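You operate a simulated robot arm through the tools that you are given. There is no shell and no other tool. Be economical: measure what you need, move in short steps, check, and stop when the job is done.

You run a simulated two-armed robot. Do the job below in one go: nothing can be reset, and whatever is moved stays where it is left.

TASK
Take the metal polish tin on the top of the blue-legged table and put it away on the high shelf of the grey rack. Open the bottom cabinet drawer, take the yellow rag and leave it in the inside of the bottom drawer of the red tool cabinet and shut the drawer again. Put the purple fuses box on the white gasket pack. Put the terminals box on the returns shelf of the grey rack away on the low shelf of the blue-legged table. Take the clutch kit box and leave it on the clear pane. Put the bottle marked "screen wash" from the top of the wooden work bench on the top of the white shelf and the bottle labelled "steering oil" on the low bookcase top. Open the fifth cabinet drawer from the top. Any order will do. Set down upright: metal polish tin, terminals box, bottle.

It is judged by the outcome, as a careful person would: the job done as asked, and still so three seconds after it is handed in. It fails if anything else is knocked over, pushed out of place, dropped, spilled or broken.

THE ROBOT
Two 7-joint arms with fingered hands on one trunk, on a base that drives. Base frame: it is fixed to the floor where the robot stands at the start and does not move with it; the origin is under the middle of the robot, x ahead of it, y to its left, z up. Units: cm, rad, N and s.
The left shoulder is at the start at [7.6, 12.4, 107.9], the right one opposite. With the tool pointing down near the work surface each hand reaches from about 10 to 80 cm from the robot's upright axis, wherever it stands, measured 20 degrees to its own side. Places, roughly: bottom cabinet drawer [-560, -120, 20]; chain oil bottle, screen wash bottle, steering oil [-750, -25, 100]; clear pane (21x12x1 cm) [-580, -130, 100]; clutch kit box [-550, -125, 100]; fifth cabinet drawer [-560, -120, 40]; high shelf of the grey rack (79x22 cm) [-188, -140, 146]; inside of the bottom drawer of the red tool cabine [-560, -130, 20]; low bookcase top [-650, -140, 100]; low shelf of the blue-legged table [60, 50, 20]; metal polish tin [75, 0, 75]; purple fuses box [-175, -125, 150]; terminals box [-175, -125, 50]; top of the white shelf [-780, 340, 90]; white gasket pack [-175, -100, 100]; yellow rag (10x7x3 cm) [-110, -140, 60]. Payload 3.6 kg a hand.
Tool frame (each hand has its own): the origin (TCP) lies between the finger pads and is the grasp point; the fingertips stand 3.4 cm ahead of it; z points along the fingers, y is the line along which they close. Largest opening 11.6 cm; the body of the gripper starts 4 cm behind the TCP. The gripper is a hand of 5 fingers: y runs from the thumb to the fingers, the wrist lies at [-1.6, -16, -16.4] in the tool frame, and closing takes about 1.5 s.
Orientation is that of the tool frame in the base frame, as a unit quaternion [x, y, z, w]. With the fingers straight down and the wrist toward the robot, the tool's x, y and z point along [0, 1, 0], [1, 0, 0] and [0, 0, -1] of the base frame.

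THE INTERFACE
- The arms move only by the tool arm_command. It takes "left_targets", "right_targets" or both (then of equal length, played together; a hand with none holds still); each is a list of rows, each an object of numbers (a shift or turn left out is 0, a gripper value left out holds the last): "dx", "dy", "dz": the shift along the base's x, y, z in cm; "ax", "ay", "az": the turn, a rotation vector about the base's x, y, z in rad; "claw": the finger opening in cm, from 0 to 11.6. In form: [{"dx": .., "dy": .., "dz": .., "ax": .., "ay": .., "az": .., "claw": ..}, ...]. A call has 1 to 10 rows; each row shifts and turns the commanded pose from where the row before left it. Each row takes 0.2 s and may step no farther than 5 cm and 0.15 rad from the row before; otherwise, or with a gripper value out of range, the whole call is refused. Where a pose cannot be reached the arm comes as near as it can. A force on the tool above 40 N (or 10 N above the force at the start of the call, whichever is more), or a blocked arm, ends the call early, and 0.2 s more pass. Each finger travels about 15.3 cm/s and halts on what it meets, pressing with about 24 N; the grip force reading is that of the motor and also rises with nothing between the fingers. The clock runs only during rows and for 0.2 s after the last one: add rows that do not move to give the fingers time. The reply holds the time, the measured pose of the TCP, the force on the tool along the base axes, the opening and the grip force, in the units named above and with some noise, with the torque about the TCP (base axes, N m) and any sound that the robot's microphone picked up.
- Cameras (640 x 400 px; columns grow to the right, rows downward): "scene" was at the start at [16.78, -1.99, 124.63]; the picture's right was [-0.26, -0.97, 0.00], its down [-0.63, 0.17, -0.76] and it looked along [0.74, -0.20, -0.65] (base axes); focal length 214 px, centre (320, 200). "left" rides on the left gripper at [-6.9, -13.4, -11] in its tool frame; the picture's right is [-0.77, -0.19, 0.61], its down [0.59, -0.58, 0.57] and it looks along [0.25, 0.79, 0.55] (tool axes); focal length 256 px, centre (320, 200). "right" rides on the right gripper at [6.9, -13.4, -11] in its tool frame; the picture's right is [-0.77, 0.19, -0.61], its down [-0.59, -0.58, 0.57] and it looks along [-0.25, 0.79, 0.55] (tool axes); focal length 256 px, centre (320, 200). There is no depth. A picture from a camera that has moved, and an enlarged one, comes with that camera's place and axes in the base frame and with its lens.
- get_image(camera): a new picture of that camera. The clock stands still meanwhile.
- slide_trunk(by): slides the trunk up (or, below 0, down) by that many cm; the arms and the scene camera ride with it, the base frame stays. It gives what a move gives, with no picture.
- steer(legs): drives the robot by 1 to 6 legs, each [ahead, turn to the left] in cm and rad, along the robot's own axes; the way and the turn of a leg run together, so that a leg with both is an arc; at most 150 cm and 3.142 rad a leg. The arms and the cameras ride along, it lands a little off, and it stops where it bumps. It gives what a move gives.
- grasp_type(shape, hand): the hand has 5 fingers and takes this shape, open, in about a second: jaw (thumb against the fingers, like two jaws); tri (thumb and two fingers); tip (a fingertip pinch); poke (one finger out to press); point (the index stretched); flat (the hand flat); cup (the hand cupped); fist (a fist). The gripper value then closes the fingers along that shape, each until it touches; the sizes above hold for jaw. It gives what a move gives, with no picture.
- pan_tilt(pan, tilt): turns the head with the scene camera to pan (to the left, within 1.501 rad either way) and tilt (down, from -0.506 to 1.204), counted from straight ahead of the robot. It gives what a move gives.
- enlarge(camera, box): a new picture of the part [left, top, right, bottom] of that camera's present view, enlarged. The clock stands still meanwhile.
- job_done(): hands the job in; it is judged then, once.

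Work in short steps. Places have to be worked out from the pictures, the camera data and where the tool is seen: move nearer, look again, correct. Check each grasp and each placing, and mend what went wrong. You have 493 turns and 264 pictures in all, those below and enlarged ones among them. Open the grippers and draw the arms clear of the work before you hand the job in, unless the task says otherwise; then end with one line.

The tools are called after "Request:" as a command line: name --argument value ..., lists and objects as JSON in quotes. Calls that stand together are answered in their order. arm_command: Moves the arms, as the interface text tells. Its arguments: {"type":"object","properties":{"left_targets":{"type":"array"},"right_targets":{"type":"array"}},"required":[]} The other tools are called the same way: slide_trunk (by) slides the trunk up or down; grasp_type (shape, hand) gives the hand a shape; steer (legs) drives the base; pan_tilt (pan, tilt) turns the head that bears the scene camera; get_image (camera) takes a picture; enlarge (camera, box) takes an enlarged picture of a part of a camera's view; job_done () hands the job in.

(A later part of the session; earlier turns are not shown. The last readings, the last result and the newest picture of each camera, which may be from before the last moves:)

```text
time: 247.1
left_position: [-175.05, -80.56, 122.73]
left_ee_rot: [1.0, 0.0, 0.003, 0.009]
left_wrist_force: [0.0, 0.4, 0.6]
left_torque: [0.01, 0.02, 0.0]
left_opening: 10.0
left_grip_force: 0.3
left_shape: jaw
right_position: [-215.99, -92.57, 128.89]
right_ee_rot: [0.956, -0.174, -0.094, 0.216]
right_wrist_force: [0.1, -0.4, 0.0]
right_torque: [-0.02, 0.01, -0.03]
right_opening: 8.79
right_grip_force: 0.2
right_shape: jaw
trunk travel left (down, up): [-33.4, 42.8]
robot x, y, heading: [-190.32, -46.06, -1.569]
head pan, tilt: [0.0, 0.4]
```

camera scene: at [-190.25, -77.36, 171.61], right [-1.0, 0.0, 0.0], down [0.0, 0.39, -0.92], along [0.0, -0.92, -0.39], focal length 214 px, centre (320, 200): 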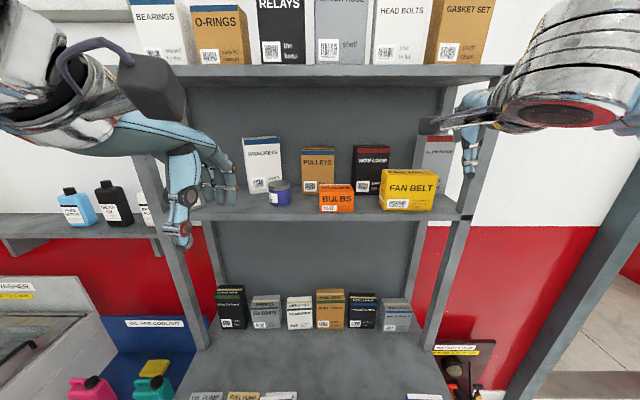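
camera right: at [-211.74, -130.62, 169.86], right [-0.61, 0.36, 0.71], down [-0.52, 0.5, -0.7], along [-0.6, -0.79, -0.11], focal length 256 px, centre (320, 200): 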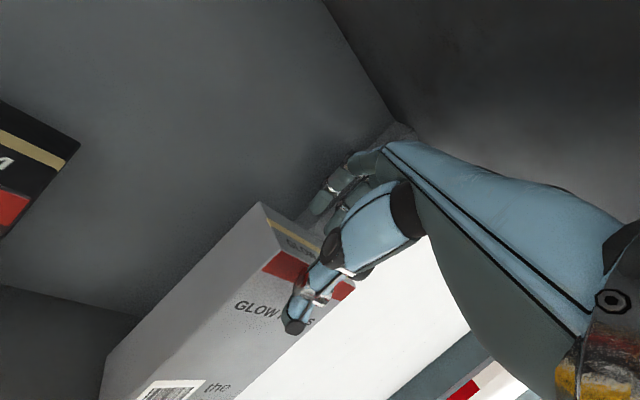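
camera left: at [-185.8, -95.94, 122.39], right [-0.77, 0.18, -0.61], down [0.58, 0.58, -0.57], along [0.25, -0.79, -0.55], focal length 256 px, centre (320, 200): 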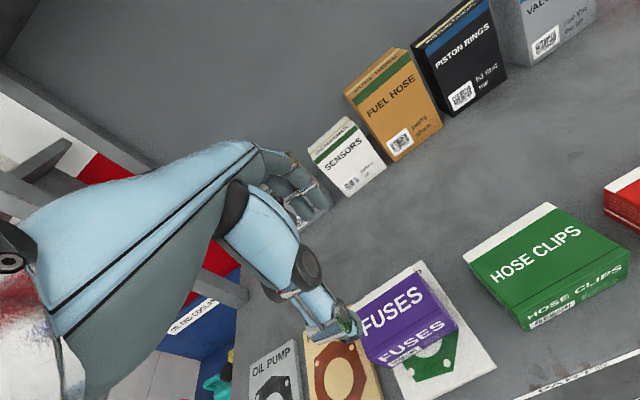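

Request:
arm_command --right_targets '[{"az": 0.08, "ax": 0.1, "ay": 0.04, "dy": 1}, {"az": 0.08, "ax": 0.1, "ay": 0.04, "dy": 1}, {"az": 0.08, "ax": 0.1, "ay": 0.04, "dy": 1}, {"az": 0.08, "ax": 0.1, "ay": 0.04, "dy": 1}]'

Request:
slide_trunk --by -33

Request:
pan_tilt --pan 0.15 --tilt 0.55

Request:
get_image --camera "scene"

Request:
get_image --camera "left"

```text
time: 248.1
left_position: [-175.08, -80.47, 122.71]
left_ee_rot: [1.0, 0.0, 0.004, 0.01]
left_wrist_force: [-1.2, 0.4, 0.0]
left_torque: [-0.01, -0.03, -0.05]
left_opening: 9.99
left_grip_force: 0.0
left_shape: jaw
right_position: [-215.93, -88.48, 128.83]
right_ee_rot: [0.985, 0.02, -0.166, 0.048]
right_wrist_force: [-0.4, -0.5, -0.1]
right_torque: [0.02, -0.01, 0.0]
right_opening: 8.82
right_grip_force: 0.1
right_shape: jaw
trunk travel left (down, up): [-33.4, 42.8]
robot x, y, heading: [-190.23, -45.68, -1.566]
head pan, tilt: [0.0, 0.4]
```

```text
time: 249.4
left_position: [-174.82, -81.24, 112.79]
left_ee_rot: [1.0, 0.01, 0.004, 0.0]
left_wrist_force: [-0.1, -4.2, -3.2]
left_torque: [-0.03, -0.34, 0.37]
left_opening: 10.04
left_grip_force: 0.2
left_shape: jaw
right_position: [-215.85, -89.25, 118.94]
right_ee_rot: [0.985, 0.02, -0.165, 0.042]
right_wrist_force: [0.0, -0.3, 0.1]
right_torque: [0.04, -0.01, 0.01]
right_opening: 8.79
right_grip_force: 0.1
right_shape: jaw
trunk travel left (down, up): [-24.1, 52.2]
robot x, y, heading: [-190.01, -46.0, -1.565]
head pan, tilt: [0.0, 0.4]
stopped: the force on the tool passed its limit at 64 N (the readings are from after the stop); the commanded pose is now the measured one
```

```text
time: 250.1
left_position: [-174.83, -81.03, 113.07]
left_ee_rot: [1.0, 0.009, 0.004, 0.001]
left_wrist_force: [-0.4, -0.5, -0.4]
left_torque: [0.0, 0.04, -0.04]
left_opening: 9.97
left_grip_force: 0.1
left_shape: jaw
right_position: [-216.03, -89.0, 119.2]
right_ee_rot: [0.985, 0.02, -0.166, 0.043]
right_wrist_force: [1.5, 0.9, -0.1]
right_torque: [0.01, 0.01, 0.0]
right_opening: 8.78
right_grip_force: 0.1
right_shape: jaw
trunk travel left (down, up): [-24.1, 52.2]
robot x, y, heading: [-190.28, -45.88, -1.564]
head pan, tilt: [0.15, 0.55]
```

```text
125 pictures are left
camera scene: at [-188.86, -64.52, 122.42], right [-0.99, -0.15, 0.0], down [-0.08, 0.52, -0.85], along [0.13, -0.84, -0.52], focal length 214 px, centre (320, 200)
```

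scene: 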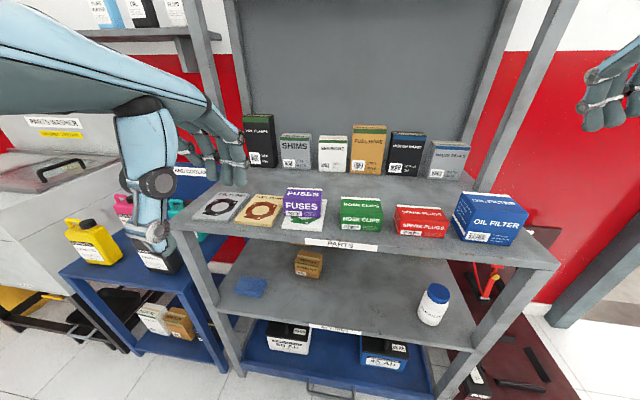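

```text
124 pictures are left
camera left: at [-182.01, -67.78, 124.02], right [-0.77, 0.17, -0.62], down [0.58, 0.59, -0.56], along [0.27, -0.79, -0.55], focal length 256 px, centre (320, 200)
```

left: 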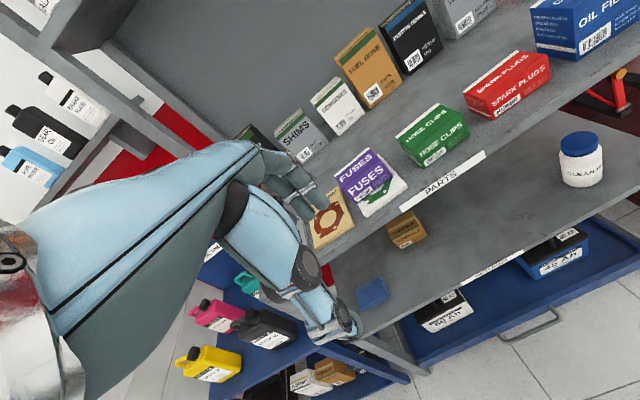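

Something jolted the slide; readings are calm now. Move the left hand a little forward and lower the trunk by 18.

Request:
arm_command --left_targets '[{"dy": -3, "ay": 0.0}, {"dy": -3}, {"dy": -2}]' --right_targets '[{"ay": 0.1}, {"ay": 0.1}, {"ay": 0.1}]'

Request:
slide_trunk --by -18

Request:
get_image --camera "scene"

```text
time: 250.9
left_position: [-174.92, -89.17, 113.09]
left_ee_rot: [1.0, 0.009, 0.004, 0.0]
left_wrist_force: [-0.8, -0.4, 0.5]
left_torque: [0.0, -0.01, -0.01]
left_opening: 10.01
left_grip_force: 0.0
left_shape: jaw
right_position: [-215.84, -88.93, 119.19]
right_ee_rot: [0.949, 0.026, -0.312, 0.041]
right_wrist_force: [0.4, 0.2, -0.8]
right_torque: [0.01, 0.02, -0.02]
right_opening: 8.78
right_grip_force: 0.0
right_shape: jaw
trunk travel left (down, up): [-24.1, 52.2]
robot x, y, heading: [-190.82, -46.06, -1.566]
head pan, tilt: [0.15, 0.55]
```

```text
time: 252.9
left_position: [-174.72, -89.12, 95.15]
left_ee_rot: [1.0, 0.012, 0.001, 0.001]
left_wrist_force: [6.3, -19.3, 9.1]
left_torque: [3.37, 1.34, 0.55]
left_opening: 10.0
left_grip_force: 0.0
left_shape: jaw
right_position: [-215.88, -91.47, 99.45]
right_ee_rot: [0.95, 0.037, -0.309, 0.012]
right_wrist_force: [-1.0, -0.4, 0.3]
right_torque: [-0.01, 0.0, 0.0]
right_opening: 8.82
right_grip_force: 0.1
right_shape: jaw
trunk travel left (down, up): [-6.1, 70.2]
robot x, y, heading: [-190.11, -45.92, -1.565]
head pan, tilt: [0.15, 0.55]
```

```text
123 pictures are left
camera scene: at [-188.68, -74.24, 103.06], right [-0.99, -0.17, 0.0], down [-0.09, 0.53, -0.84], along [0.14, -0.83, -0.54], focal length 214 px, centre (320, 200)
```

scene: 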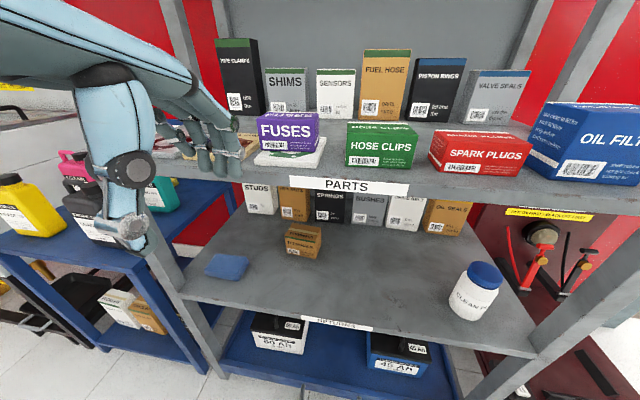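

The left hand is touching something (19 N). Back it off a bit, and fix the right hand's tilt (wrong sign earlier).

Request:
arm_command --left_targets '[{"dy": 2}, {"dy": 2}, {}, {}, {}]' --right_targets '[{"ay": -0.14}, {"ay": -0.14}, {"ay": -0.14}, {"ay": -0.14}, {"ay": -0.06}]'

Request:
get_image --camera "left"

```text
time: 253.2
left_position: [-174.72, -88.55, 95.31]
left_ee_rot: [1.0, 0.016, -0.005, 0.001]
left_wrist_force: [-5.5, -5.9, 9.6]
left_torque: [2.22, 0.17, 1.31]
left_opening: 10.0
left_grip_force: 0.1
left_shape: jaw
right_position: [-215.84, -91.52, 99.31]
right_ee_rot: [0.958, 0.037, -0.285, 0.013]
right_wrist_force: [-0.7, 0.1, 1.4]
right_torque: [-0.02, 0.0, -0.01]
right_opening: 8.81
right_grip_force: 0.0
right_shape: jaw
trunk travel left (down, up): [-6.1, 70.2]
robot x, y, heading: [-190.62, -45.67, -1.568]
head pan, tilt: [0.15, 0.55]
stopped in row 1 (left hand): the force on the tool passed its limit at 57 N (the readings are from after the stop); the commanded pose is now the measured one
```

```text
122 pictures are left
camera left: at [-181.98, -75.36, 106.37], right [-0.78, 0.16, -0.6], down [0.57, 0.6, -0.57], along [0.27, -0.79, -0.56], focal length 256 px, centre (320, 200)
```

left: 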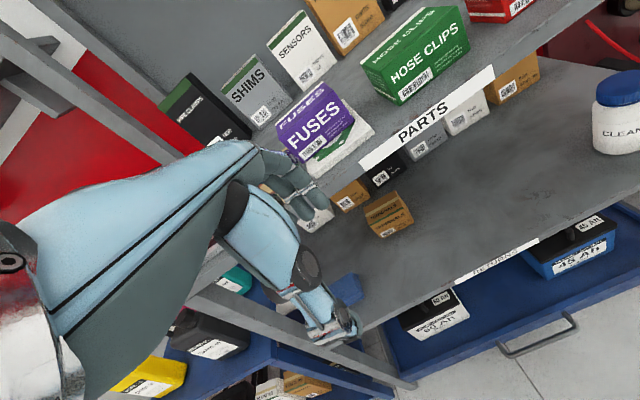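

It presses against my own torso, which leans forward when low. Raise the trunk again, back up, and extend the arm further ahead before lowering.

Request:
slide_trunk --by 15

Request:
steer --legs '[[-15, 0]]'

Request:
arm_command --left_targets '[{"dy": -3}, {"dy": -4}, {"dy": -4}, {"dy": -4}, {"dy": -3}]' --right_targets '[{"ay": -0.13, "dy": -2}, {"ay": -0.13, "dy": -3}, {"ay": -0.13, "dy": -3}, {"ay": -0.13, "dy": -3}, {"ay": -0.05, "dy": -3}]'

```text
time: 254.9
left_position: [-174.74, -88.56, 110.14]
left_ee_rot: [1.0, 0.016, -0.001, -0.001]
left_wrist_force: [0.2, 0.1, 0.6]
left_torque: [0.03, -0.02, 0.01]
left_opening: 10.01
left_grip_force: 0.1
left_shape: jaw
right_position: [-216.0, -91.4, 114.18]
right_ee_rot: [0.957, 0.037, -0.286, 0.012]
right_wrist_force: [-0.1, 0.2, 0.0]
right_torque: [0.01, 0.01, 0.03]
right_opening: 8.78
right_grip_force: 0.1
right_shape: jaw
trunk travel left (down, up): [-21.1, 55.2]
robot x, y, heading: [-190.34, -45.93, -1.566]
head pan, tilt: [0.15, 0.55]
```

```text
time: 256.2
left_position: [-174.21, -72.2, 110.63]
left_ee_rot: [0.999, 0.021, 0.006, 0.032]
left_wrist_force: [11.0, -20.7, -5.3]
left_torque: [1.45, 0.83, -0.18]
left_opening: 10.0
left_grip_force: 0.0
left_shape: jaw
right_position: [-215.54, -75.02, 115.0]
right_ee_rot: [0.957, 0.038, -0.284, 0.043]
right_wrist_force: [0.3, -0.6, 0.1]
right_torque: [0.04, 0.05, 0.0]
right_opening: 8.8
right_grip_force: 0.0
right_shape: jaw
trunk travel left (down, up): [-21.1, 55.2]
robot x, y, heading: [-190.15, -32.69, -1.569]
head pan, tilt: [0.15, 0.55]
stopped in leg 1: the robot was blocked; the commanded pose is now the measured one
```

```text
time: 256.5
left_position: [-172.07, -75.22, 108.74]
left_ee_rot: [0.995, 0.095, -0.006, -0.017]
left_wrist_force: [276.6, -310.1, -14.2]
left_torque: [37.82, 34.14, -7.41]
left_opening: 10.0
left_grip_force: 0.1
left_shape: jaw
right_position: [-214.58, -76.46, 114.7]
right_ee_rot: [0.96, 0.057, -0.268, 0.053]
right_wrist_force: [1.2, 4.1, -0.9]
right_torque: [-0.29, 0.06, 0.05]
right_opening: 8.82
right_grip_force: 0.1
right_shape: jaw
trunk travel left (down, up): [-21.1, 55.2]
robot x, y, heading: [-190.4, -32.78, -1.565]
head pan, tilt: [0.15, 0.55]
stopped in row 1 (left hand): the force on the tool passed its limit at 59 N (the readings are from after the stop); the commanded pose is now the measured one
```

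Request:
pan_tilt --pan -0.3 --tilt 0.6

Request:
pan_tilt --pan 0.5 --tilt 0.6

Request:
get_image --camera "scene"

```text
time: 257.4
left_position: [-173.19, -68.27, 111.57]
left_ee_rot: [0.998, 0.044, 0.007, 0.045]
left_wrist_force: [44.7, -152.9, -20.0]
left_torque: [12.69, 2.87, 6.3]
left_opening: 10.01
left_grip_force: 0.0
left_shape: jaw
right_position: [-215.34, -70.54, 116.35]
right_ee_rot: [0.958, 0.037, -0.276, 0.065]
right_wrist_force: [-0.6, -1.3, 0.6]
right_torque: [0.06, 0.0, -0.03]
right_opening: 8.82
right_grip_force: 0.1
right_shape: jaw
trunk travel left (down, up): [-21.1, 55.2]
robot x, y, heading: [-190.25, -32.46, -1.566]
head pan, tilt: [-0.3, 0.6]
```

```text
time: 258.5
left_position: [-174.01, -69.83, 111.24]
left_ee_rot: [0.999, 0.023, 0.005, 0.043]
left_wrist_force: [0.1, -0.5, 0.6]
left_torque: [-0.03, -0.02, 0.01]
left_opening: 10.0
left_grip_force: 0.1
left_shape: jaw
right_position: [-215.53, -72.29, 115.76]
right_ee_rot: [0.958, 0.036, -0.278, 0.054]
right_wrist_force: [0.0, -0.5, 0.0]
right_torque: [-0.01, -0.01, -0.03]
right_opening: 8.82
right_grip_force: 0.0
right_shape: jaw
trunk travel left (down, up): [-21.1, 55.2]
robot x, y, heading: [-190.33, -32.71, -1.568]
head pan, tilt: [0.499, 0.6]
```

```text
121 pictures are left
camera scene: at [-186.02, -52.05, 118.82], right [-0.88, -0.48, 0.0], down [-0.27, 0.5, -0.82], along [0.4, -0.72, -0.57], focal length 214 px, centre (320, 200)
```

scene: 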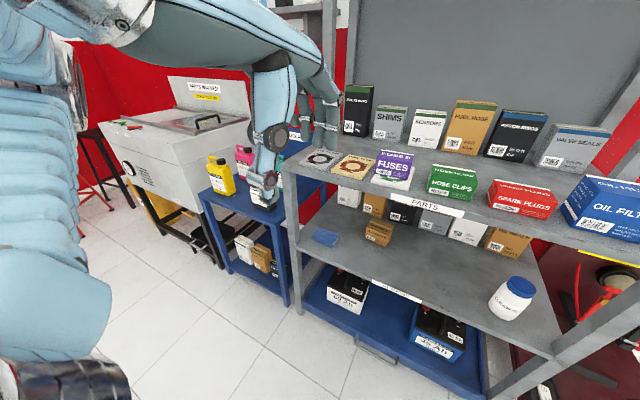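

Settled. Extend both hands forward away from the torso.

Request:
arm_command --left_targets '[{"dy": -3}, {"dy": -4}, {"dy": -4}, {"dy": -4}, {"dy": -3, "ax": 0.05}]' --right_targets '[{"ay": -0.13, "dy": -2}, {"ay": -0.13, "dy": -3}, {"ay": -0.13, "dy": -3}, {"ay": -0.13, "dy": -3}, {"ay": -0.05, "dy": -3}]'

Request:
slide_trunk --by -18

Request:
get_image --camera "scene"

```text
time: 259.7
left_position: [-174.05, -88.24, 111.05]
left_ee_rot: [1.0, 0.026, 0.006, 0.015]
left_wrist_force: [0.5, -0.9, -0.2]
left_torque: [0.02, 0.01, -0.04]
left_opening: 10.0
left_grip_force: 0.1
left_shape: jaw
right_position: [-215.62, -86.67, 115.7]
right_ee_rot: [0.998, 0.017, 0.003, 0.06]
right_wrist_force: [-0.4, -0.2, -0.3]
right_torque: [0.01, -0.03, -0.03]
right_opening: 8.79
right_grip_force: 0.1
right_shape: jaw
trunk travel left (down, up): [-21.1, 55.2]
robot x, y, heading: [-190.26, -32.58, -1.568]
head pan, tilt: [0.499, 0.6]
```

```text
time: 261.7
left_position: [-174.02, -89.31, 92.82]
left_ee_rot: [1.0, 0.024, 0.004, 0.011]
left_wrist_force: [0.3, 2.1, 0.8]
left_torque: [-0.11, 0.0, 0.01]
left_opening: 10.01
left_grip_force: 0.0
left_shape: jaw
right_position: [-215.37, -87.94, 97.53]
right_ee_rot: [0.998, 0.016, 0.001, 0.055]
right_wrist_force: [-1.2, 1.9, 0.1]
right_torque: [-0.12, -0.03, -0.03]
right_opening: 8.77
right_grip_force: 0.2
right_shape: jaw
trunk travel left (down, up): [-3.1, 73.2]
robot x, y, heading: [-190.11, -32.8, -1.566]
head pan, tilt: [0.499, 0.6]
```

```text
120 pictures are left
camera scene: at [-185.95, -66.51, 98.68], right [-0.88, -0.48, -0.02], down [-0.27, 0.53, -0.8], along [0.4, -0.7, -0.6], focal length 214 px, centre (320, 200)
```

scene: 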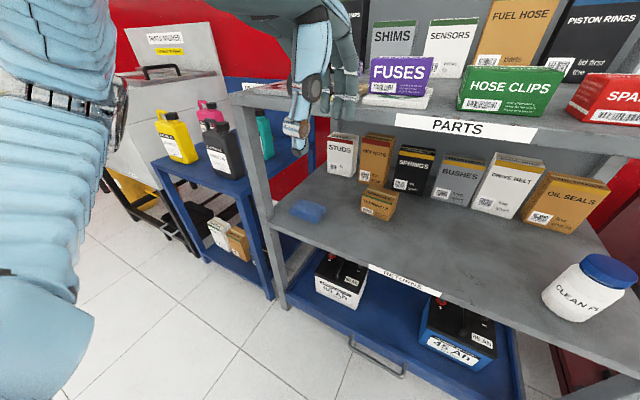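

Lower the left hand to z≈66 in front of the shelf with ~23° pitch.

Request:
arm_command --left_targets '[{"dz": -4, "ax": -0.06, "dy": 0.5}, {"dz": -4, "ax": -0.06, "dy": 0.5}, {"dz": -4, "ax": -0.06}, {"dz": -4, "ax": -0.06}, {"dz": -4, "ax": -0.06}, {"dz": -4, "ax": -0.06}, {"dz": -3, "ax": -0.06}]'

Request:
get_image --camera "left"

Request:
get_image --camera "scene"

```text
time: 262.2
left_position: [-174.02, -86.96, 91.84]
left_ee_rot: [0.994, 0.045, -0.053, 0.083]
left_wrist_force: [-0.7, -0.4, -0.6]
left_torque: [0.0, 0.04, 0.04]
left_opening: 10.01
left_grip_force: 0.1
left_shape: jaw
left hand out of reach, approached as far as the arm can: row 2
right_position: [-215.15, -83.96, 98.8]
right_ee_rot: [0.997, 0.016, -0.003, 0.078]
right_wrist_force: [0.7, 0.1, 0.1]
right_torque: [-0.1, 0.01, -0.02]
right_opening: 8.82
right_grip_force: 0.1
right_shape: jaw
trunk travel left (down, up): [-3.1, 73.2]
robot x, y, heading: [-190.28, -32.99, -1.567]
head pan, tilt: [0.499, 0.6]
stopped in row 2 (right hand): the arm was blocked; the commanded pose is now the measured one
```

```text
119 pictures are left
camera left: at [-181.03, -72.67, 101.27], right [-0.84, 0.02, -0.54], down [0.47, 0.52, -0.71], along [0.27, -0.86, -0.44], focal length 256 px, centre (320, 200)
```

left: 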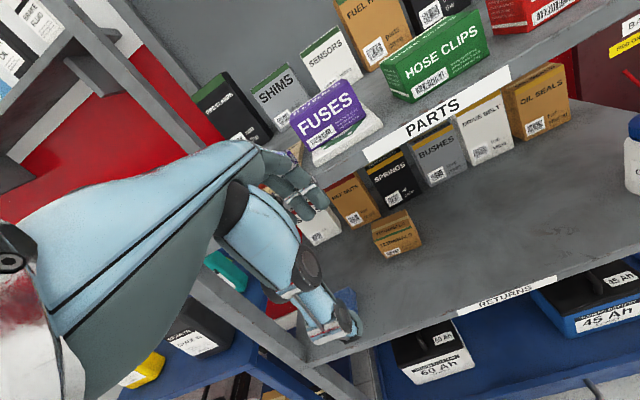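

```text
118 pictures are left
camera scene: at [-185.98, -70.32, 97.89], right [-0.88, -0.48, -0.04], down [-0.27, 0.56, -0.78], along [0.4, -0.67, -0.62], focal length 214 px, centre (320, 200)
```

scene: 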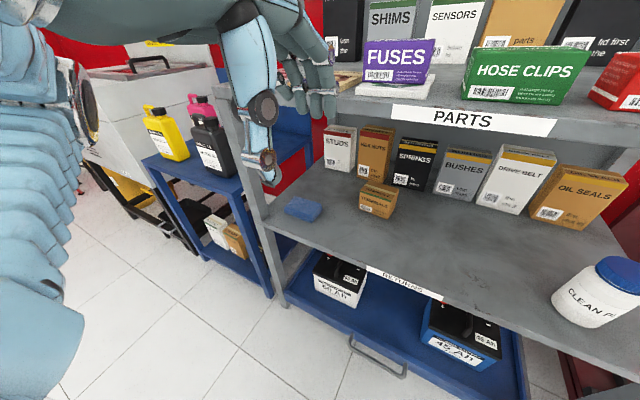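

The torso leans a lot at the lowest trunk. I raise 12 cm for stability and let it settle.

Request:
slide_trunk --by 12

Request:
pan_tilt --pan 0.3 --tilt 0.6

Request:
arm_command --left_targets '[{"dz": -3, "ax": -0.03}, {"dz": -3, "ax": -0.03}, {"dz": -3, "ax": -0.03}, {"dz": -3, "ax": -0.03}, {"dz": -3, "ax": -0.03}]'

Request:
get_image --camera "scene"

```text
time: 262.5
left_position: [-173.76, -82.6, 95.28]
left_ee_rot: [0.984, -0.009, -0.12, 0.134]
left_wrist_force: [11.3, -5.3, -12.3]
left_torque: [-0.36, 0.81, -0.35]
left_opening: 9.97
left_grip_force: 0.1
left_shape: jaw
right_position: [-216.07, -78.32, 101.2]
right_ee_rot: [0.99, -0.014, -0.007, 0.137]
right_wrist_force: [-10.1, 0.7, -1.4]
right_torque: [-0.2, -0.52, 0.21]
right_opening: 8.83
right_grip_force: 0.2
right_shape: jaw
trunk travel left (down, up): [-3.3, 72.9]
robot x, y, heading: [-190.64, -32.82, -1.589]
head pan, tilt: [0.499, 0.6]
stopped: the arm was blocked; the commanded pose is now the measured one
```

```text
time: 263.3
left_position: [-172.89, -75.64, 95.09]
left_ee_rot: [0.992, 0.013, -0.079, 0.095]
left_wrist_force: [-1.2, -2.2, 3.4]
left_torque: [0.21, -0.12, 0.0]
left_opening: 10.02
left_grip_force: 0.0
left_shape: jaw
right_position: [-214.84, -73.78, 102.43]
right_ee_rot: [0.991, 0.024, -0.001, 0.13]
right_wrist_force: [0.6, -4.1, 0.4]
right_torque: [0.21, 0.01, 0.06]
right_opening: 8.79
right_grip_force: 0.0
right_shape: jaw
trunk travel left (down, up): [-3.3, 72.9]
robot x, y, heading: [-190.71, -32.52, -1.566]
head pan, tilt: [0.3, 0.6]
```

```text
time: 263.6
left_position: [-172.87, -77.66, 94.56]
left_ee_rot: [0.993, 0.012, -0.082, 0.088]
left_wrist_force: [-0.3, 1.3, -0.2]
left_torque: [-0.08, 0.02, 0.04]
left_opening: 10.03
left_grip_force: 0.1
left_shape: jaw
left hand out of reach, approached as far as the arm can: row 1
right_position: [-214.86, -75.81, 101.64]
right_ee_rot: [0.993, 0.023, 0.0, 0.118]
right_wrist_force: [-0.5, 0.4, 0.0]
right_torque: [-0.03, -0.01, 0.02]
right_opening: 8.79
right_grip_force: 0.1
right_shape: jaw
trunk travel left (down, up): [-3.3, 72.9]
robot x, y, heading: [-190.52, -33.36, -1.567]
head pan, tilt: [0.3, 0.6]
stopped in row 1 (left hand): the arm was blocked; the commanded pose is now the measured one
```

```text
117 pictures are left
camera scene: at [-187.63, -65.05, 99.29], right [-0.95, -0.3, -0.01], down [-0.17, 0.56, -0.81], along [0.25, -0.77, -0.58], focal length 214 px, centre (320, 200)
```

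scene: 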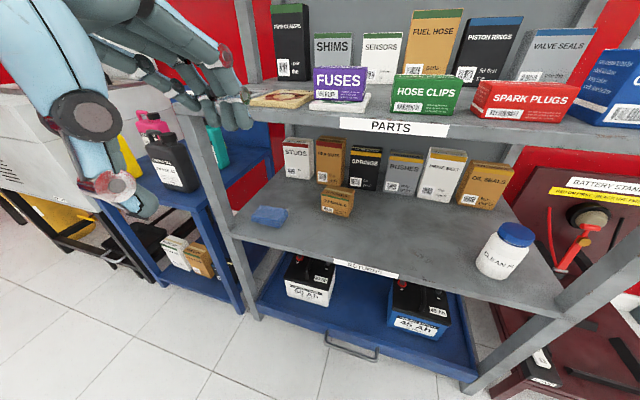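

Request:
slide_trunk --by 16

Request:
get_image --camera "scene"

```text
time: 265.4
left_position: [-172.8, -76.66, 110.71]
left_ee_rot: [0.992, 0.013, -0.084, 0.092]
left_wrist_force: [-0.1, -0.1, 0.2]
left_torque: [0.02, 0.0, 0.0]
left_opening: 10.0
left_grip_force: 0.0
left_shape: jaw
right_position: [-214.69, -74.97, 117.93]
right_ee_rot: [0.992, 0.024, -0.001, 0.122]
right_wrist_force: [-0.6, 0.2, 0.0]
right_torque: [-0.04, -0.01, 0.0]
right_opening: 8.82
right_grip_force: 0.0
right_shape: jaw
trunk travel left (down, up): [-19.3, 56.9]
robot x, y, heading: [-190.32, -32.62, -1.564]
head pan, tilt: [0.3, 0.6]
```

```text
116 pictures are left
camera scene: at [-187.64, -53.6, 116.97], right [-0.95, -0.3, 0.0], down [-0.17, 0.54, -0.82], along [0.25, -0.79, -0.57], focal length 214 px, centre (320, 200)
```

scene: 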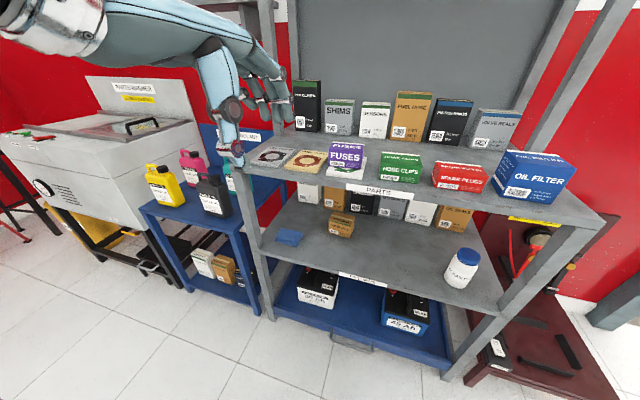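

Extend the left hand forward first, then lower in stages.

Request:
arm_command --left_targets '[{"dy": -3.2, "dx": -0.5, "ax": -0.04, "ay": -0.034}, {"dy": -3.2, "dx": -0.5, "ax": -0.04, "ay": -0.034}, {"dy": -3.2, "dx": -0.5, "ax": -0.04, "ay": -0.034}, {"dy": -3.2, "dx": -0.5, "ax": -0.04, "ay": -0.034}, {"dy": -2, "dx": -0.5, "ax": -0.04, "ay": -0.034}, {"dz": -3}, {"dz": -3}, {"dz": -3}, {"dz": -3}]'

Request:
arm_command --left_targets '[{"dz": -3.5}, {"dz": -3.5}, {"dz": -3.5}, {"dz": -3.5}, {"dz": -3.5}, {"dz": -3.5}, {"dz": -3.5}, {"dz": -3.5}]'

Request:
get_image --camera "scene"

Request:
get_image --camera "left"

```text
time: 267.4
left_position: [-175.19, -91.53, 98.82]
left_ee_rot: [0.981, -0.003, 0.001, 0.192]
left_wrist_force: [0.0, 0.1, 0.0]
left_torque: [-0.05, -0.03, 0.01]
left_opening: 10.0
left_grip_force: 0.0
left_shape: jaw
right_position: [-214.91, -74.8, 117.93]
right_ee_rot: [0.992, 0.024, 0.0, 0.123]
right_wrist_force: [0.0, -0.7, 0.0]
right_torque: [0.01, -0.02, -0.03]
right_opening: 8.83
right_grip_force: 0.1
right_shape: jaw
trunk travel left (down, up): [-19.3, 56.9]
robot x, y, heading: [-190.52, -33.2, -1.568]
head pan, tilt: [0.3, 0.6]
```

```text
time: 269.2
left_position: [-170.73, -90.21, 76.06]
left_ee_rot: [0.982, -0.004, 0.0, 0.19]
left_wrist_force: [-0.8, 0.8, 0.1]
left_torque: [0.0, 0.02, -0.04]
left_opening: 9.98
left_grip_force: 0.1
left_shape: jaw
left hand out of reach, approached as far as the arm can: row 6, 7, 8
right_position: [-214.73, -74.87, 117.88]
right_ee_rot: [0.992, 0.024, -0.001, 0.123]
right_wrist_force: [0.3, 0.6, -0.8]
right_torque: [-0.02, 0.0, -0.02]
right_opening: 8.8
right_grip_force: 0.1
right_shape: jaw
trunk travel left (down, up): [-19.3, 56.9]
robot x, y, heading: [-190.75, -32.91, -1.565]
head pan, tilt: [0.3, 0.6]
```

```text
115 pictures are left
camera scene: at [-187.63, -53.55, 116.99], right [-0.95, -0.3, 0.0], down [-0.17, 0.54, -0.82], along [0.25, -0.79, -0.57], focal length 214 px, centre (320, 200)
```

scene: 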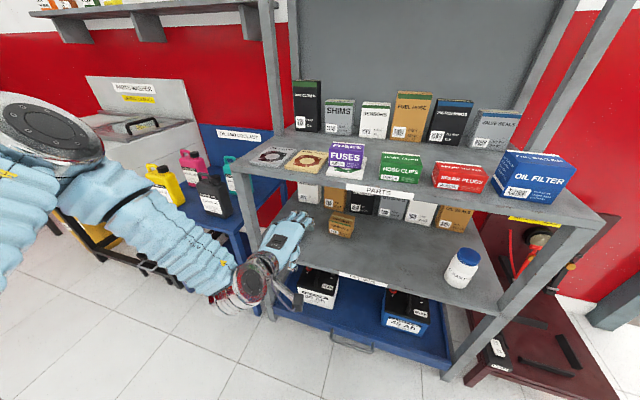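

```text
114 pictures are left
camera left: at [-177.54, -73.6, 81.19], right [-0.77, -0.05, -0.64], down [0.59, 0.32, -0.74], along [0.24, -0.95, -0.22], focal length 256 px, centre (320, 200)
```

left: 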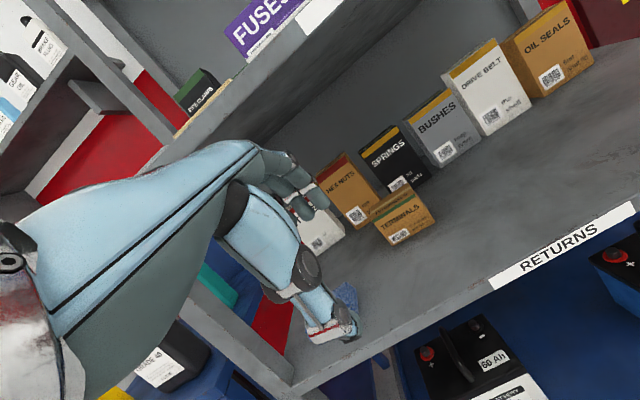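

Terminals at (-176,-122,57) confirmed. Move right/forward a bit and lower to z≈67, staying just outside then under the parts shelf.

Request:
arm_command --left_targets '[{"dx": -2.5, "dy": -2}, {"dx": -2.5, "dy": -2, "dz": -1}, {"dy": -2, "dz": -3}, {"dy": -2, "dz": -3}, {"dy": -2, "dz": -2}, {"dy": -3}, {"dy": -3}, {"dy": -3}]'

Request:
get_image --camera "left"

Request:
get_image --camera "scene"

```text
time: 271.0
left_position: [-166.36, -103.13, 79.48]
left_ee_rot: [0.982, -0.004, 0.001, 0.191]
left_wrist_force: [0.0, -0.8, 0.2]
left_torque: [0.02, 0.01, -0.05]
left_opening: 10.02
left_grip_force: 0.0
left_shape: jaw
left hand out of reach, approached as far as the arm can: row 1, 2, 3, 4, 5, 6, 7, 8
right_position: [-214.8, -75.04, 117.97]
right_ee_rot: [0.992, 0.023, 0.0, 0.124]
right_wrist_force: [0.1, 0.4, -0.4]
right_torque: [0.0, 0.02, -0.03]
right_opening: 8.78
right_grip_force: 0.0
right_shape: jaw
trunk travel left (down, up): [-19.3, 56.9]
robot x, y, heading: [-190.74, -33.06, -1.569]
head pan, tilt: [0.3, 0.6]
```

```text
113 pictures are left
camera left: at [-173.14, -86.62, 84.58], right [-0.77, -0.05, -0.64], down [0.59, 0.32, -0.74], along [0.24, -0.95, -0.21], focal length 256 px, centre (320, 200)
```

left: 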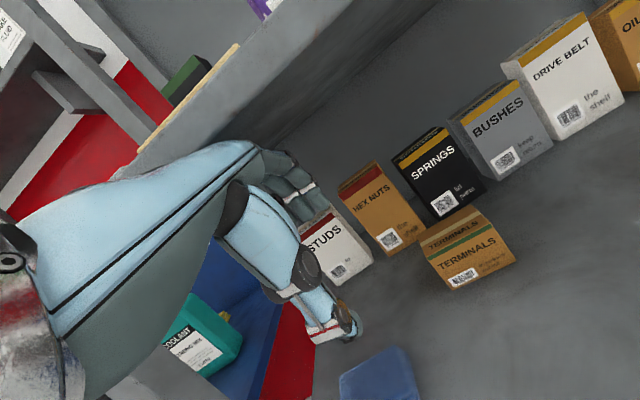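

```text
112 pictures are left
camera scene: at [-187.64, -53.56, 116.99], right [-0.95, -0.3, 0.0], down [-0.17, 0.54, -0.82], along [0.25, -0.79, -0.57], focal length 214 px, centre (320, 200)
```

scene: 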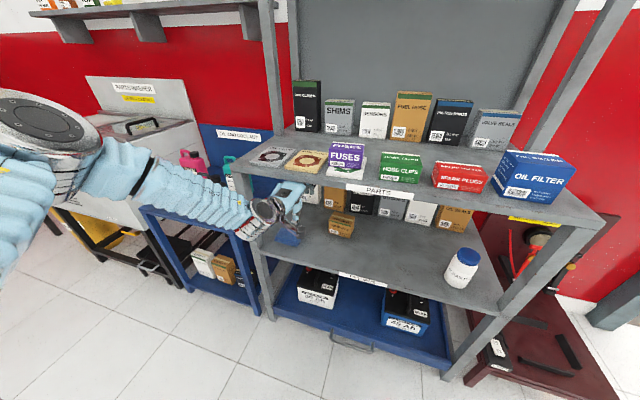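

Reach limit from the hand's yaw; I yaw it inward 0.35 while moving toward the box.

Request:
arm_command --left_targets '[{"az": -0.12, "dx": -1, "dz": -1}, {"az": -0.12, "dx": -2, "dz": -2}, {"az": -0.12, "dx": -2, "dz": -2}, {"dx": -2, "dz": -2}, {"dx": -2, "dz": -2}]'

Request:
get_image --camera "left"

```text
time: 272.2
left_position: [-172.32, -98.53, 76.57]
left_ee_rot: [0.965, -0.179, -0.033, 0.189]
left_wrist_force: [0.2, 0.1, -0.1]
left_torque: [0.02, -0.01, 0.02]
left_opening: 10.0
left_grip_force: 0.1
left_shape: jaw
left hand out of reach, approached as far as the arm can: row 2, 3, 4, 5
right_position: [-214.78, -74.76, 117.84]
right_ee_rot: [0.992, 0.023, -0.001, 0.124]
right_wrist_force: [0.1, 0.3, 0.0]
right_torque: [-0.04, -0.01, 0.0]
right_opening: 8.8
right_grip_force: 0.0
right_shape: jaw
trunk travel left (down, up): [-19.3, 56.9]
robot x, y, heading: [-190.46, -32.83, -1.563]
head pan, tilt: [0.3, 0.6]
```

```text
111 pictures are left
camera left: at [-172.78, -80.63, 81.74], right [-0.74, 0.22, -0.64], down [0.67, 0.09, -0.74], along [-0.11, -0.97, -0.21], focal length 256 px, centre (320, 200)
```

left: 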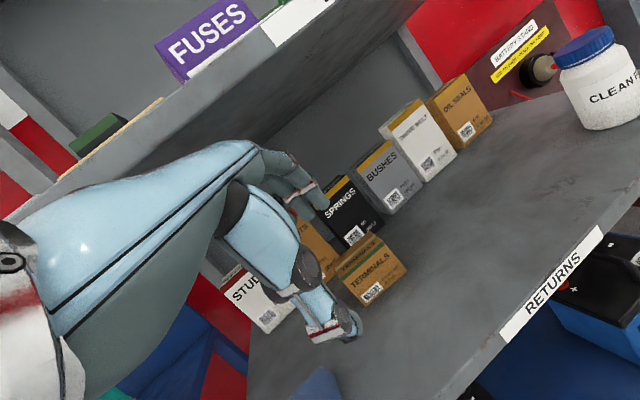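

Lower the trunk another 9 cm (hand well extended now), which lowers the hand to z≈67.

Request:
slide_trunk --by -9

Request:
arm_command --left_targets '[{"dx": -1, "dy": -2}, {"dx": -1, "dy": -2}, {"dx": -1, "dy": -2}, {"dy": -2}, {"dy": -2}]'

Request:
get_image --camera "left"

```text
time: 273.5
left_position: [-172.33, -98.44, 67.79]
left_ee_rot: [0.965, -0.179, -0.033, 0.189]
left_wrist_force: [0.9, -0.4, -0.2]
left_torque: [0.06, -0.01, -0.04]
left_opening: 10.0
left_grip_force: 0.1
left_shape: jaw
right_position: [-214.75, -74.85, 108.89]
right_ee_rot: [0.992, 0.023, -0.001, 0.124]
right_wrist_force: [0.0, -0.5, -0.3]
right_torque: [0.0, 0.0, -0.01]
right_opening: 8.81
right_grip_force: 0.1
right_shape: jaw
trunk travel left (down, up): [-10.3, 65.9]
robot x, y, heading: [-190.39, -33.18, -1.571]
head pan, tilt: [0.3, 0.6]
```

```text
time: 274.7
left_position: [-174.27, -107.17, 68.92]
left_ee_rot: [0.965, -0.18, -0.035, 0.188]
left_wrist_force: [-0.2, 0.0, -0.3]
left_torque: [0.0, 0.0, 0.0]
left_opening: 10.0
left_grip_force: 0.0
left_shape: jaw
left hand out of reach, approached as far as the arm can: row 4, 5
right_position: [-214.79, -74.85, 108.86]
right_ee_rot: [0.992, 0.024, 0.0, 0.124]
right_wrist_force: [0.4, -0.1, 1.0]
right_torque: [-0.01, -0.01, -0.01]
right_opening: 8.82
right_grip_force: 0.2
right_shape: jaw
trunk travel left (down, up): [-10.3, 65.9]
robot x, y, heading: [-190.34, -32.98, -1.566]
head pan, tilt: [0.3, 0.6]
```

```text
110 pictures are left
camera left: at [-174.81, -89.37, 74.12], right [-0.74, 0.22, -0.64], down [0.67, 0.09, -0.74], along [-0.11, -0.97, -0.21], focal length 256 px, centre (320, 200)
```

left: 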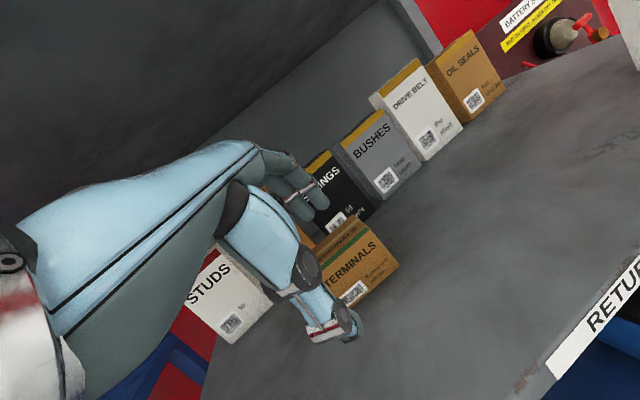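

Try a bit more pitch with forward motion.

Request:
arm_command --left_targets '[{"ax": -0.08, "dy": -2}, {"ax": -0.08, "dy": -2}, {"dy": -2, "dz": -1}, {"dy": -2, "dz": -1}]'

```text
time: 275.7
left_position: [-171.32, -110.09, 71.67]
left_ee_rot: [0.947, -0.182, -0.019, 0.264]
left_wrist_force: [0.2, 0.1, 0.3]
left_torque: [-0.01, 0.02, -0.01]
left_opening: 10.01
left_grip_force: 0.0
left_shape: jaw
left hand out of reach, approached as far as the arm can: row 1, 2, 3, 4
right_position: [-214.7, -74.98, 108.86]
right_ee_rot: [0.992, 0.023, 0.001, 0.124]
right_wrist_force: [0.4, -0.3, -0.2]
right_torque: [0.01, 0.0, -0.03]
right_opening: 8.78
right_grip_force: 0.0
right_shape: jaw
trunk travel left (down, up): [-10.3, 65.9]
robot x, y, heading: [-190.39, -32.87, -1.56]
head pan, tilt: [0.3, 0.6]
```

It's simply at maximum extension. Retract 10, drive 14 closer, then continue.

Request:
arm_command --left_targets '[{"dy": 3, "dx": -1}, {"dy": 3, "dx": -1}, {"dy": 3, "dx": -1}, {"dy": 3}]'

Request:
steer --legs '[[14, 0]]'

Request:
pan_tilt --pan 0.2 --tilt 0.5

Request:
get_image --camera "left"

Request:
get_image --camera "scene"

```text
time: 276.7
left_position: [-174.18, -97.92, 71.83]
left_ee_rot: [0.947, -0.18, -0.019, 0.265]
left_wrist_force: [0.7, 0.4, -0.5]
left_torque: [-0.04, -0.03, 0.0]
left_opening: 10.01
left_grip_force: 0.0
left_shape: jaw
right_position: [-214.9, -74.82, 108.89]
right_ee_rot: [0.992, 0.023, -0.001, 0.124]
right_wrist_force: [-0.3, 0.1, -0.1]
right_torque: [-0.02, 0.0, 0.02]
right_opening: 8.82
right_grip_force: 0.1
right_shape: jaw
trunk travel left (down, up): [-10.3, 65.9]
robot x, y, heading: [-190.4, -33.0, -1.564]
head pan, tilt: [0.3, 0.6]
```

```text
time: 278.5
left_position: [-167.1, -112.0, 79.62]
left_ee_rot: [0.9, -0.118, 0.12, 0.403]
left_wrist_force: [0.3, -6.2, -17.0]
left_torque: [0.69, 0.02, -0.02]
left_opening: 10.01
left_grip_force: 0.1
left_shape: jaw
right_position: [-213.08, -77.5, 113.79]
right_ee_rot: [0.96, 0.022, 0.071, 0.271]
right_wrist_force: [-0.2, -1.5, 0.1]
right_torque: [0.02, 0.03, 0.01]
right_opening: 8.82
right_grip_force: 0.1
right_shape: jaw
trunk travel left (down, up): [-10.3, 65.9]
robot x, y, heading: [-190.5, -46.89, -1.565]
head pan, tilt: [0.3, 0.6]
stopped in leg 1: the robot was blocked; the commanded pose is now the measured one
```

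```text
time: 279.1
left_position: [-167.39, -108.69, 80.17]
left_ee_rot: [0.91, -0.114, 0.093, 0.387]
left_wrist_force: [1.6, 12.4, -33.0]
left_torque: [-0.19, 0.21, 0.23]
left_opening: 9.84
left_grip_force: 0.0
left_shape: jaw
right_position: [-214.12, -74.34, 112.9]
right_ee_rot: [0.961, -0.004, 0.031, 0.274]
right_wrist_force: [10.0, 16.5, 2.6]
right_torque: [-0.97, 0.49, -0.77]
right_opening: 8.81
right_grip_force: 0.1
right_shape: jaw
trunk travel left (down, up): [-10.3, 65.9]
robot x, y, heading: [-190.32, -47.2, -1.563]
head pan, tilt: [0.201, 0.499]
```

```text
109 pictures are left
camera left: at [-171.1, -90.77, 76.76], right [-0.63, -0.21, -0.74], down [0.77, -0.1, -0.63], along [0.06, -0.97, 0.23], focal length 256 px, centre (320, 200)
```

left: 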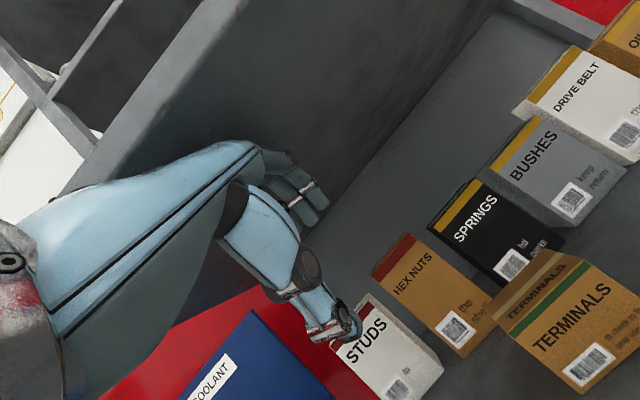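

```text
108 pictures are left
camera scene: at [-188.23, -81.47, 106.96], right [-0.98, -0.21, -0.02], down [-0.1, 0.54, -0.84], along [0.18, -0.82, -0.55], focal length 214 px, centre (320, 200)
```

scene: 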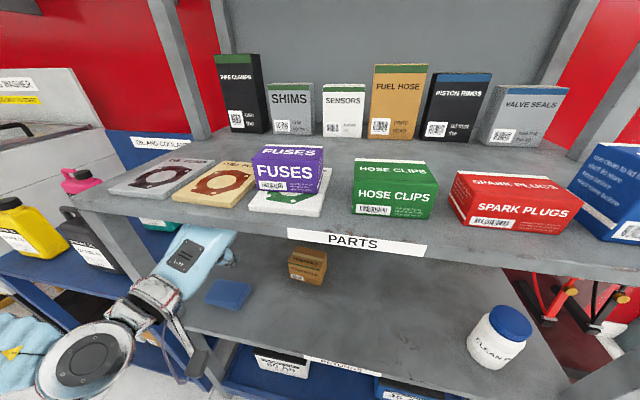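

The hand swung up against the shelf underside. Bring it down gently.

Request:
arm_command --left_targets '[{"dz": -2}, {"dz": -2, "ax": 0.05}, {"dz": -1, "ax": 0.05}, {"ax": 0.05, "dx": -1}]'

Request:
get_image --camera "scene"

```text
time: 279.5
left_position: [-163.18, -108.32, 80.53]
left_ee_rot: [0.89, -0.09, 0.166, 0.415]
left_wrist_force: [-16.9, 6.8, -57.4]
left_torque: [0.5, -1.79, -0.5]
left_opening: 9.75
left_grip_force: 0.0
left_shape: jaw
right_position: [-212.5, -69.26, 112.38]
right_ee_rot: [0.955, 0.039, 0.017, 0.294]
right_wrist_force: [-1.7, -0.6, -0.4]
right_torque: [-0.02, -0.06, 0.07]
right_opening: 8.79
right_grip_force: 0.0
right_shape: jaw
trunk travel left (down, up): [-10.3, 65.9]
robot x, y, heading: [-190.4, -47.08, -1.573]
head pan, tilt: [0.201, 0.499]
stopped in row 1 (left hand): the arm was blocked; the commanded pose is now the measured one
```

```text
107 pictures are left
camera scene: at [-188.23, -84.01, 106.36], right [-0.98, -0.2, -0.02], down [-0.1, 0.56, -0.82], along [0.17, -0.81, -0.56], focal length 214 px, centre (320, 200)
```

scene: 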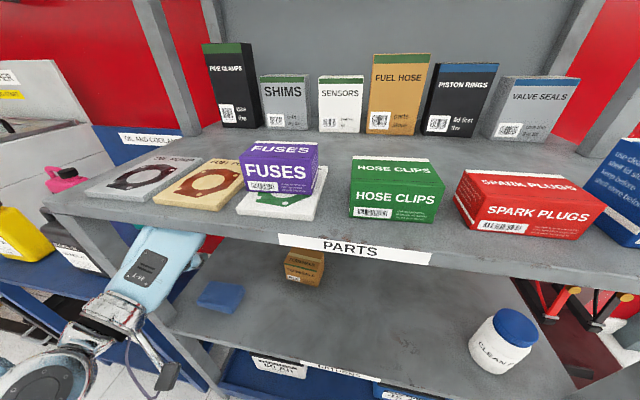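

The torso is leaning; I back the base out straight to free the hand.

Request:
steer --legs '[[-14, 0]]'

Request:
pan_tilt --pan 0.4 --tilt 0.5

Request:
pan_tilt --pan 0.2 --tilt 0.5

Request:
get_image --camera "scene"

```text
time: 280.2
left_position: [-159.74, -108.16, 80.95]
left_ee_rot: [0.861, -0.126, 0.161, 0.465]
left_wrist_force: [11.8, -11.6, -127.5]
left_torque: [1.45, 0.69, 1.19]
left_opening: 8.93
left_grip_force: 0.0
left_shape: jaw
right_position: [-209.2, -61.78, 106.74]
right_ee_rot: [0.905, 0.196, -0.133, 0.352]
right_wrist_force: [-2.2, 2.0, -0.7]
right_torque: [-0.13, -0.08, 0.11]
right_opening: 8.79
right_grip_force: 0.0
right_shape: jaw
trunk travel left (down, up): [-10.3, 65.9]
robot x, y, heading: [-189.92, -47.09, -1.552]
head pan, tilt: [0.201, 0.499]
stopped in leg 1: the robot was blocked; the commanded pose is now the measured one
```

```text
time: 280.9
left_position: [-159.04, -109.13, 80.81]
left_ee_rot: [0.848, -0.118, 0.242, 0.457]
left_wrist_force: [6.6, 1.6, -122.8]
left_torque: [0.68, -0.94, -0.81]
left_opening: 9.67
left_grip_force: 0.1
left_shape: jaw
right_position: [-208.27, -62.54, 107.34]
right_ee_rot: [0.893, 0.196, -0.132, 0.383]
right_wrist_force: [0.2, 0.2, -0.9]
right_torque: [-0.01, -0.02, 0.03]
right_opening: 8.81
right_grip_force: 0.0
right_shape: jaw
trunk travel left (down, up): [-10.3, 65.9]
robot x, y, heading: [-189.65, -46.45, -1.495]
head pan, tilt: [0.4, 0.499]
```

```text
time: 281.7
left_position: [-156.84, -105.4, 80.62]
left_ee_rot: [0.866, -0.079, 0.207, 0.448]
left_wrist_force: [-26.2, -11.0, -80.8]
left_torque: [1.47, -2.24, -0.15]
left_opening: 9.64
left_grip_force: 0.1
left_shape: jaw
right_position: [-209.68, -60.17, 106.47]
right_ee_rot: [0.911, 0.16, -0.139, 0.354]
right_wrist_force: [-0.5, 0.6, -0.4]
right_torque: [0.0, 0.03, 0.02]
right_opening: 8.78
right_grip_force: 0.1
right_shape: jaw
trunk travel left (down, up): [-10.3, 65.9]
robot x, y, heading: [-189.8, -46.45, -1.594]
head pan, tilt: [0.201, 0.499]
```

```text
106 pictures are left
camera scene: at [-188.6, -88.68, 105.36], right [-0.98, -0.18, -0.03], down [-0.08, 0.6, -0.8], along [0.16, -0.78, -0.6], focal length 214 px, centre (320, 200)
```

scene: 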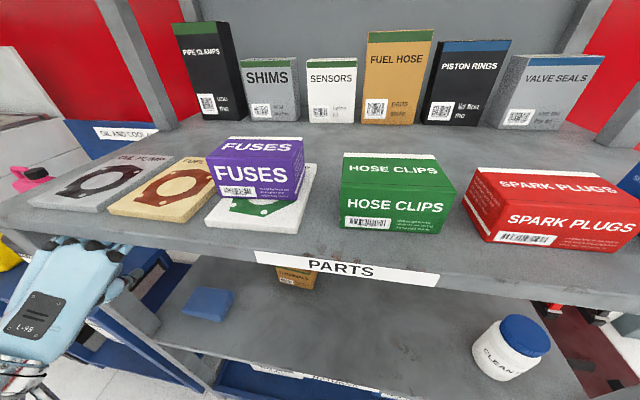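

Request:
arm_command --left_targets '[{"dz": -3, "dy": 2}, {"dz": -3, "dy": 3}, {"dz": -3, "dy": 3}]'

Request:
get_image --camera "left"

```text
time: 282.0
left_position: [-155.07, -102.09, 80.68]
left_ee_rot: [0.865, -0.065, 0.188, 0.46]
left_wrist_force: [-3.9, -30.3, -85.4]
left_torque: [2.77, -0.49, -0.06]
left_opening: 9.44
left_grip_force: 0.0
left_shape: jaw
left hand out of reach, approached as far as the arm can: row 1
right_position: [-209.06, -56.9, 104.46]
right_ee_rot: [0.859, 0.264, -0.22, 0.379]
right_wrist_force: [-0.5, 0.7, -0.4]
right_torque: [-0.07, -0.05, -0.03]
right_opening: 8.8
right_grip_force: 0.1
right_shape: jaw
trunk travel left (down, up): [-10.3, 65.9]
robot x, y, heading: [-189.33, -46.58, -1.586]
head pan, tilt: [0.201, 0.499]
stopped in row 1 (left hand): the arm was blocked; the commanded pose is now the measured one
```

```text
105 pictures are left
camera left: at [-160.51, -85.84, 73.31], right [-0.49, -0.44, -0.75], down [0.86, -0.1, -0.51], along [0.15, -0.89, 0.43], focal length 256 px, centre (320, 200)
```

left: 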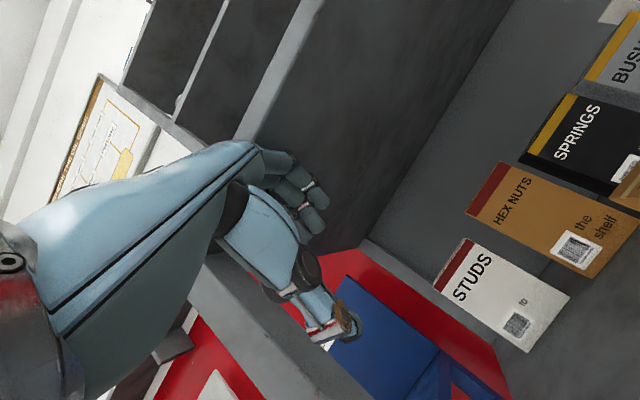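

Request:
arm_command --left_targets '[{"dz": -4, "dy": 3}, {"dz": -2, "dy": 4}]'

Request:
arm_command --left_targets '[{"dz": -3, "dy": 4}, {"dz": -2, "dy": 4}]'

Request:
get_image --camera "scene"

```text
time: 282.3
left_position: [-152.7, -92.51, 86.36]
left_ee_rot: [0.807, 0.026, 0.168, 0.566]
left_wrist_force: [-3.3, -0.7, 2.0]
left_torque: [0.11, -0.05, 0.19]
left_opening: 9.98
left_grip_force: 0.0
left_shape: jaw
right_position: [-209.37, -50.31, 102.43]
right_ee_rot: [0.789, 0.331, -0.293, 0.427]
right_wrist_force: [4.7, -10.1, -6.7]
right_torque: [-0.2, -0.01, -0.34]
right_opening: 8.82
right_grip_force: 0.0
right_shape: jaw
trunk travel left (down, up): [-10.3, 65.9]
robot x, y, heading: [-189.61, -47.25, -1.576]
head pan, tilt: [0.201, 0.499]
stopped in row 1 (left hand): the arm was blocked; the commanded pose is now the measured one
```

```text
time: 282.7
left_position: [-153.25, -74.85, 90.52]
left_ee_rot: [0.737, 0.035, 0.154, 0.657]
left_wrist_force: [-0.4, -2.9, -0.9]
left_torque: [0.02, -0.13, 0.02]
left_opening: 10.02
left_grip_force: 0.0
left_shape: jaw
right_position: [-210.48, -31.54, 101.07]
right_ee_rot: [0.727, 0.36, -0.279, 0.514]
right_wrist_force: [2.9, -5.1, 1.4]
right_torque: [0.22, -0.05, -0.25]
right_opening: 8.81
right_grip_force: 0.0
right_shape: jaw
trunk travel left (down, up): [-10.3, 65.9]
robot x, y, heading: [-189.42, -46.74, -1.573]
head pan, tilt: [0.201, 0.499]
stopped in row 1 (left hand): the arm was blocked; the commanded pose is now the measured one
```

```text
104 pictures are left
camera scene: at [-188.24, -69.06, 109.62], right [-0.98, -0.2, 0.0], down [-0.09, 0.44, -0.89], along [0.17, -0.88, -0.45], focal length 214 px, centre (320, 200)
```

scene: 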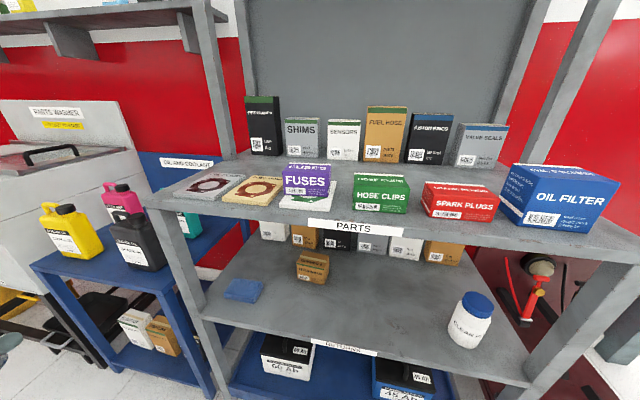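

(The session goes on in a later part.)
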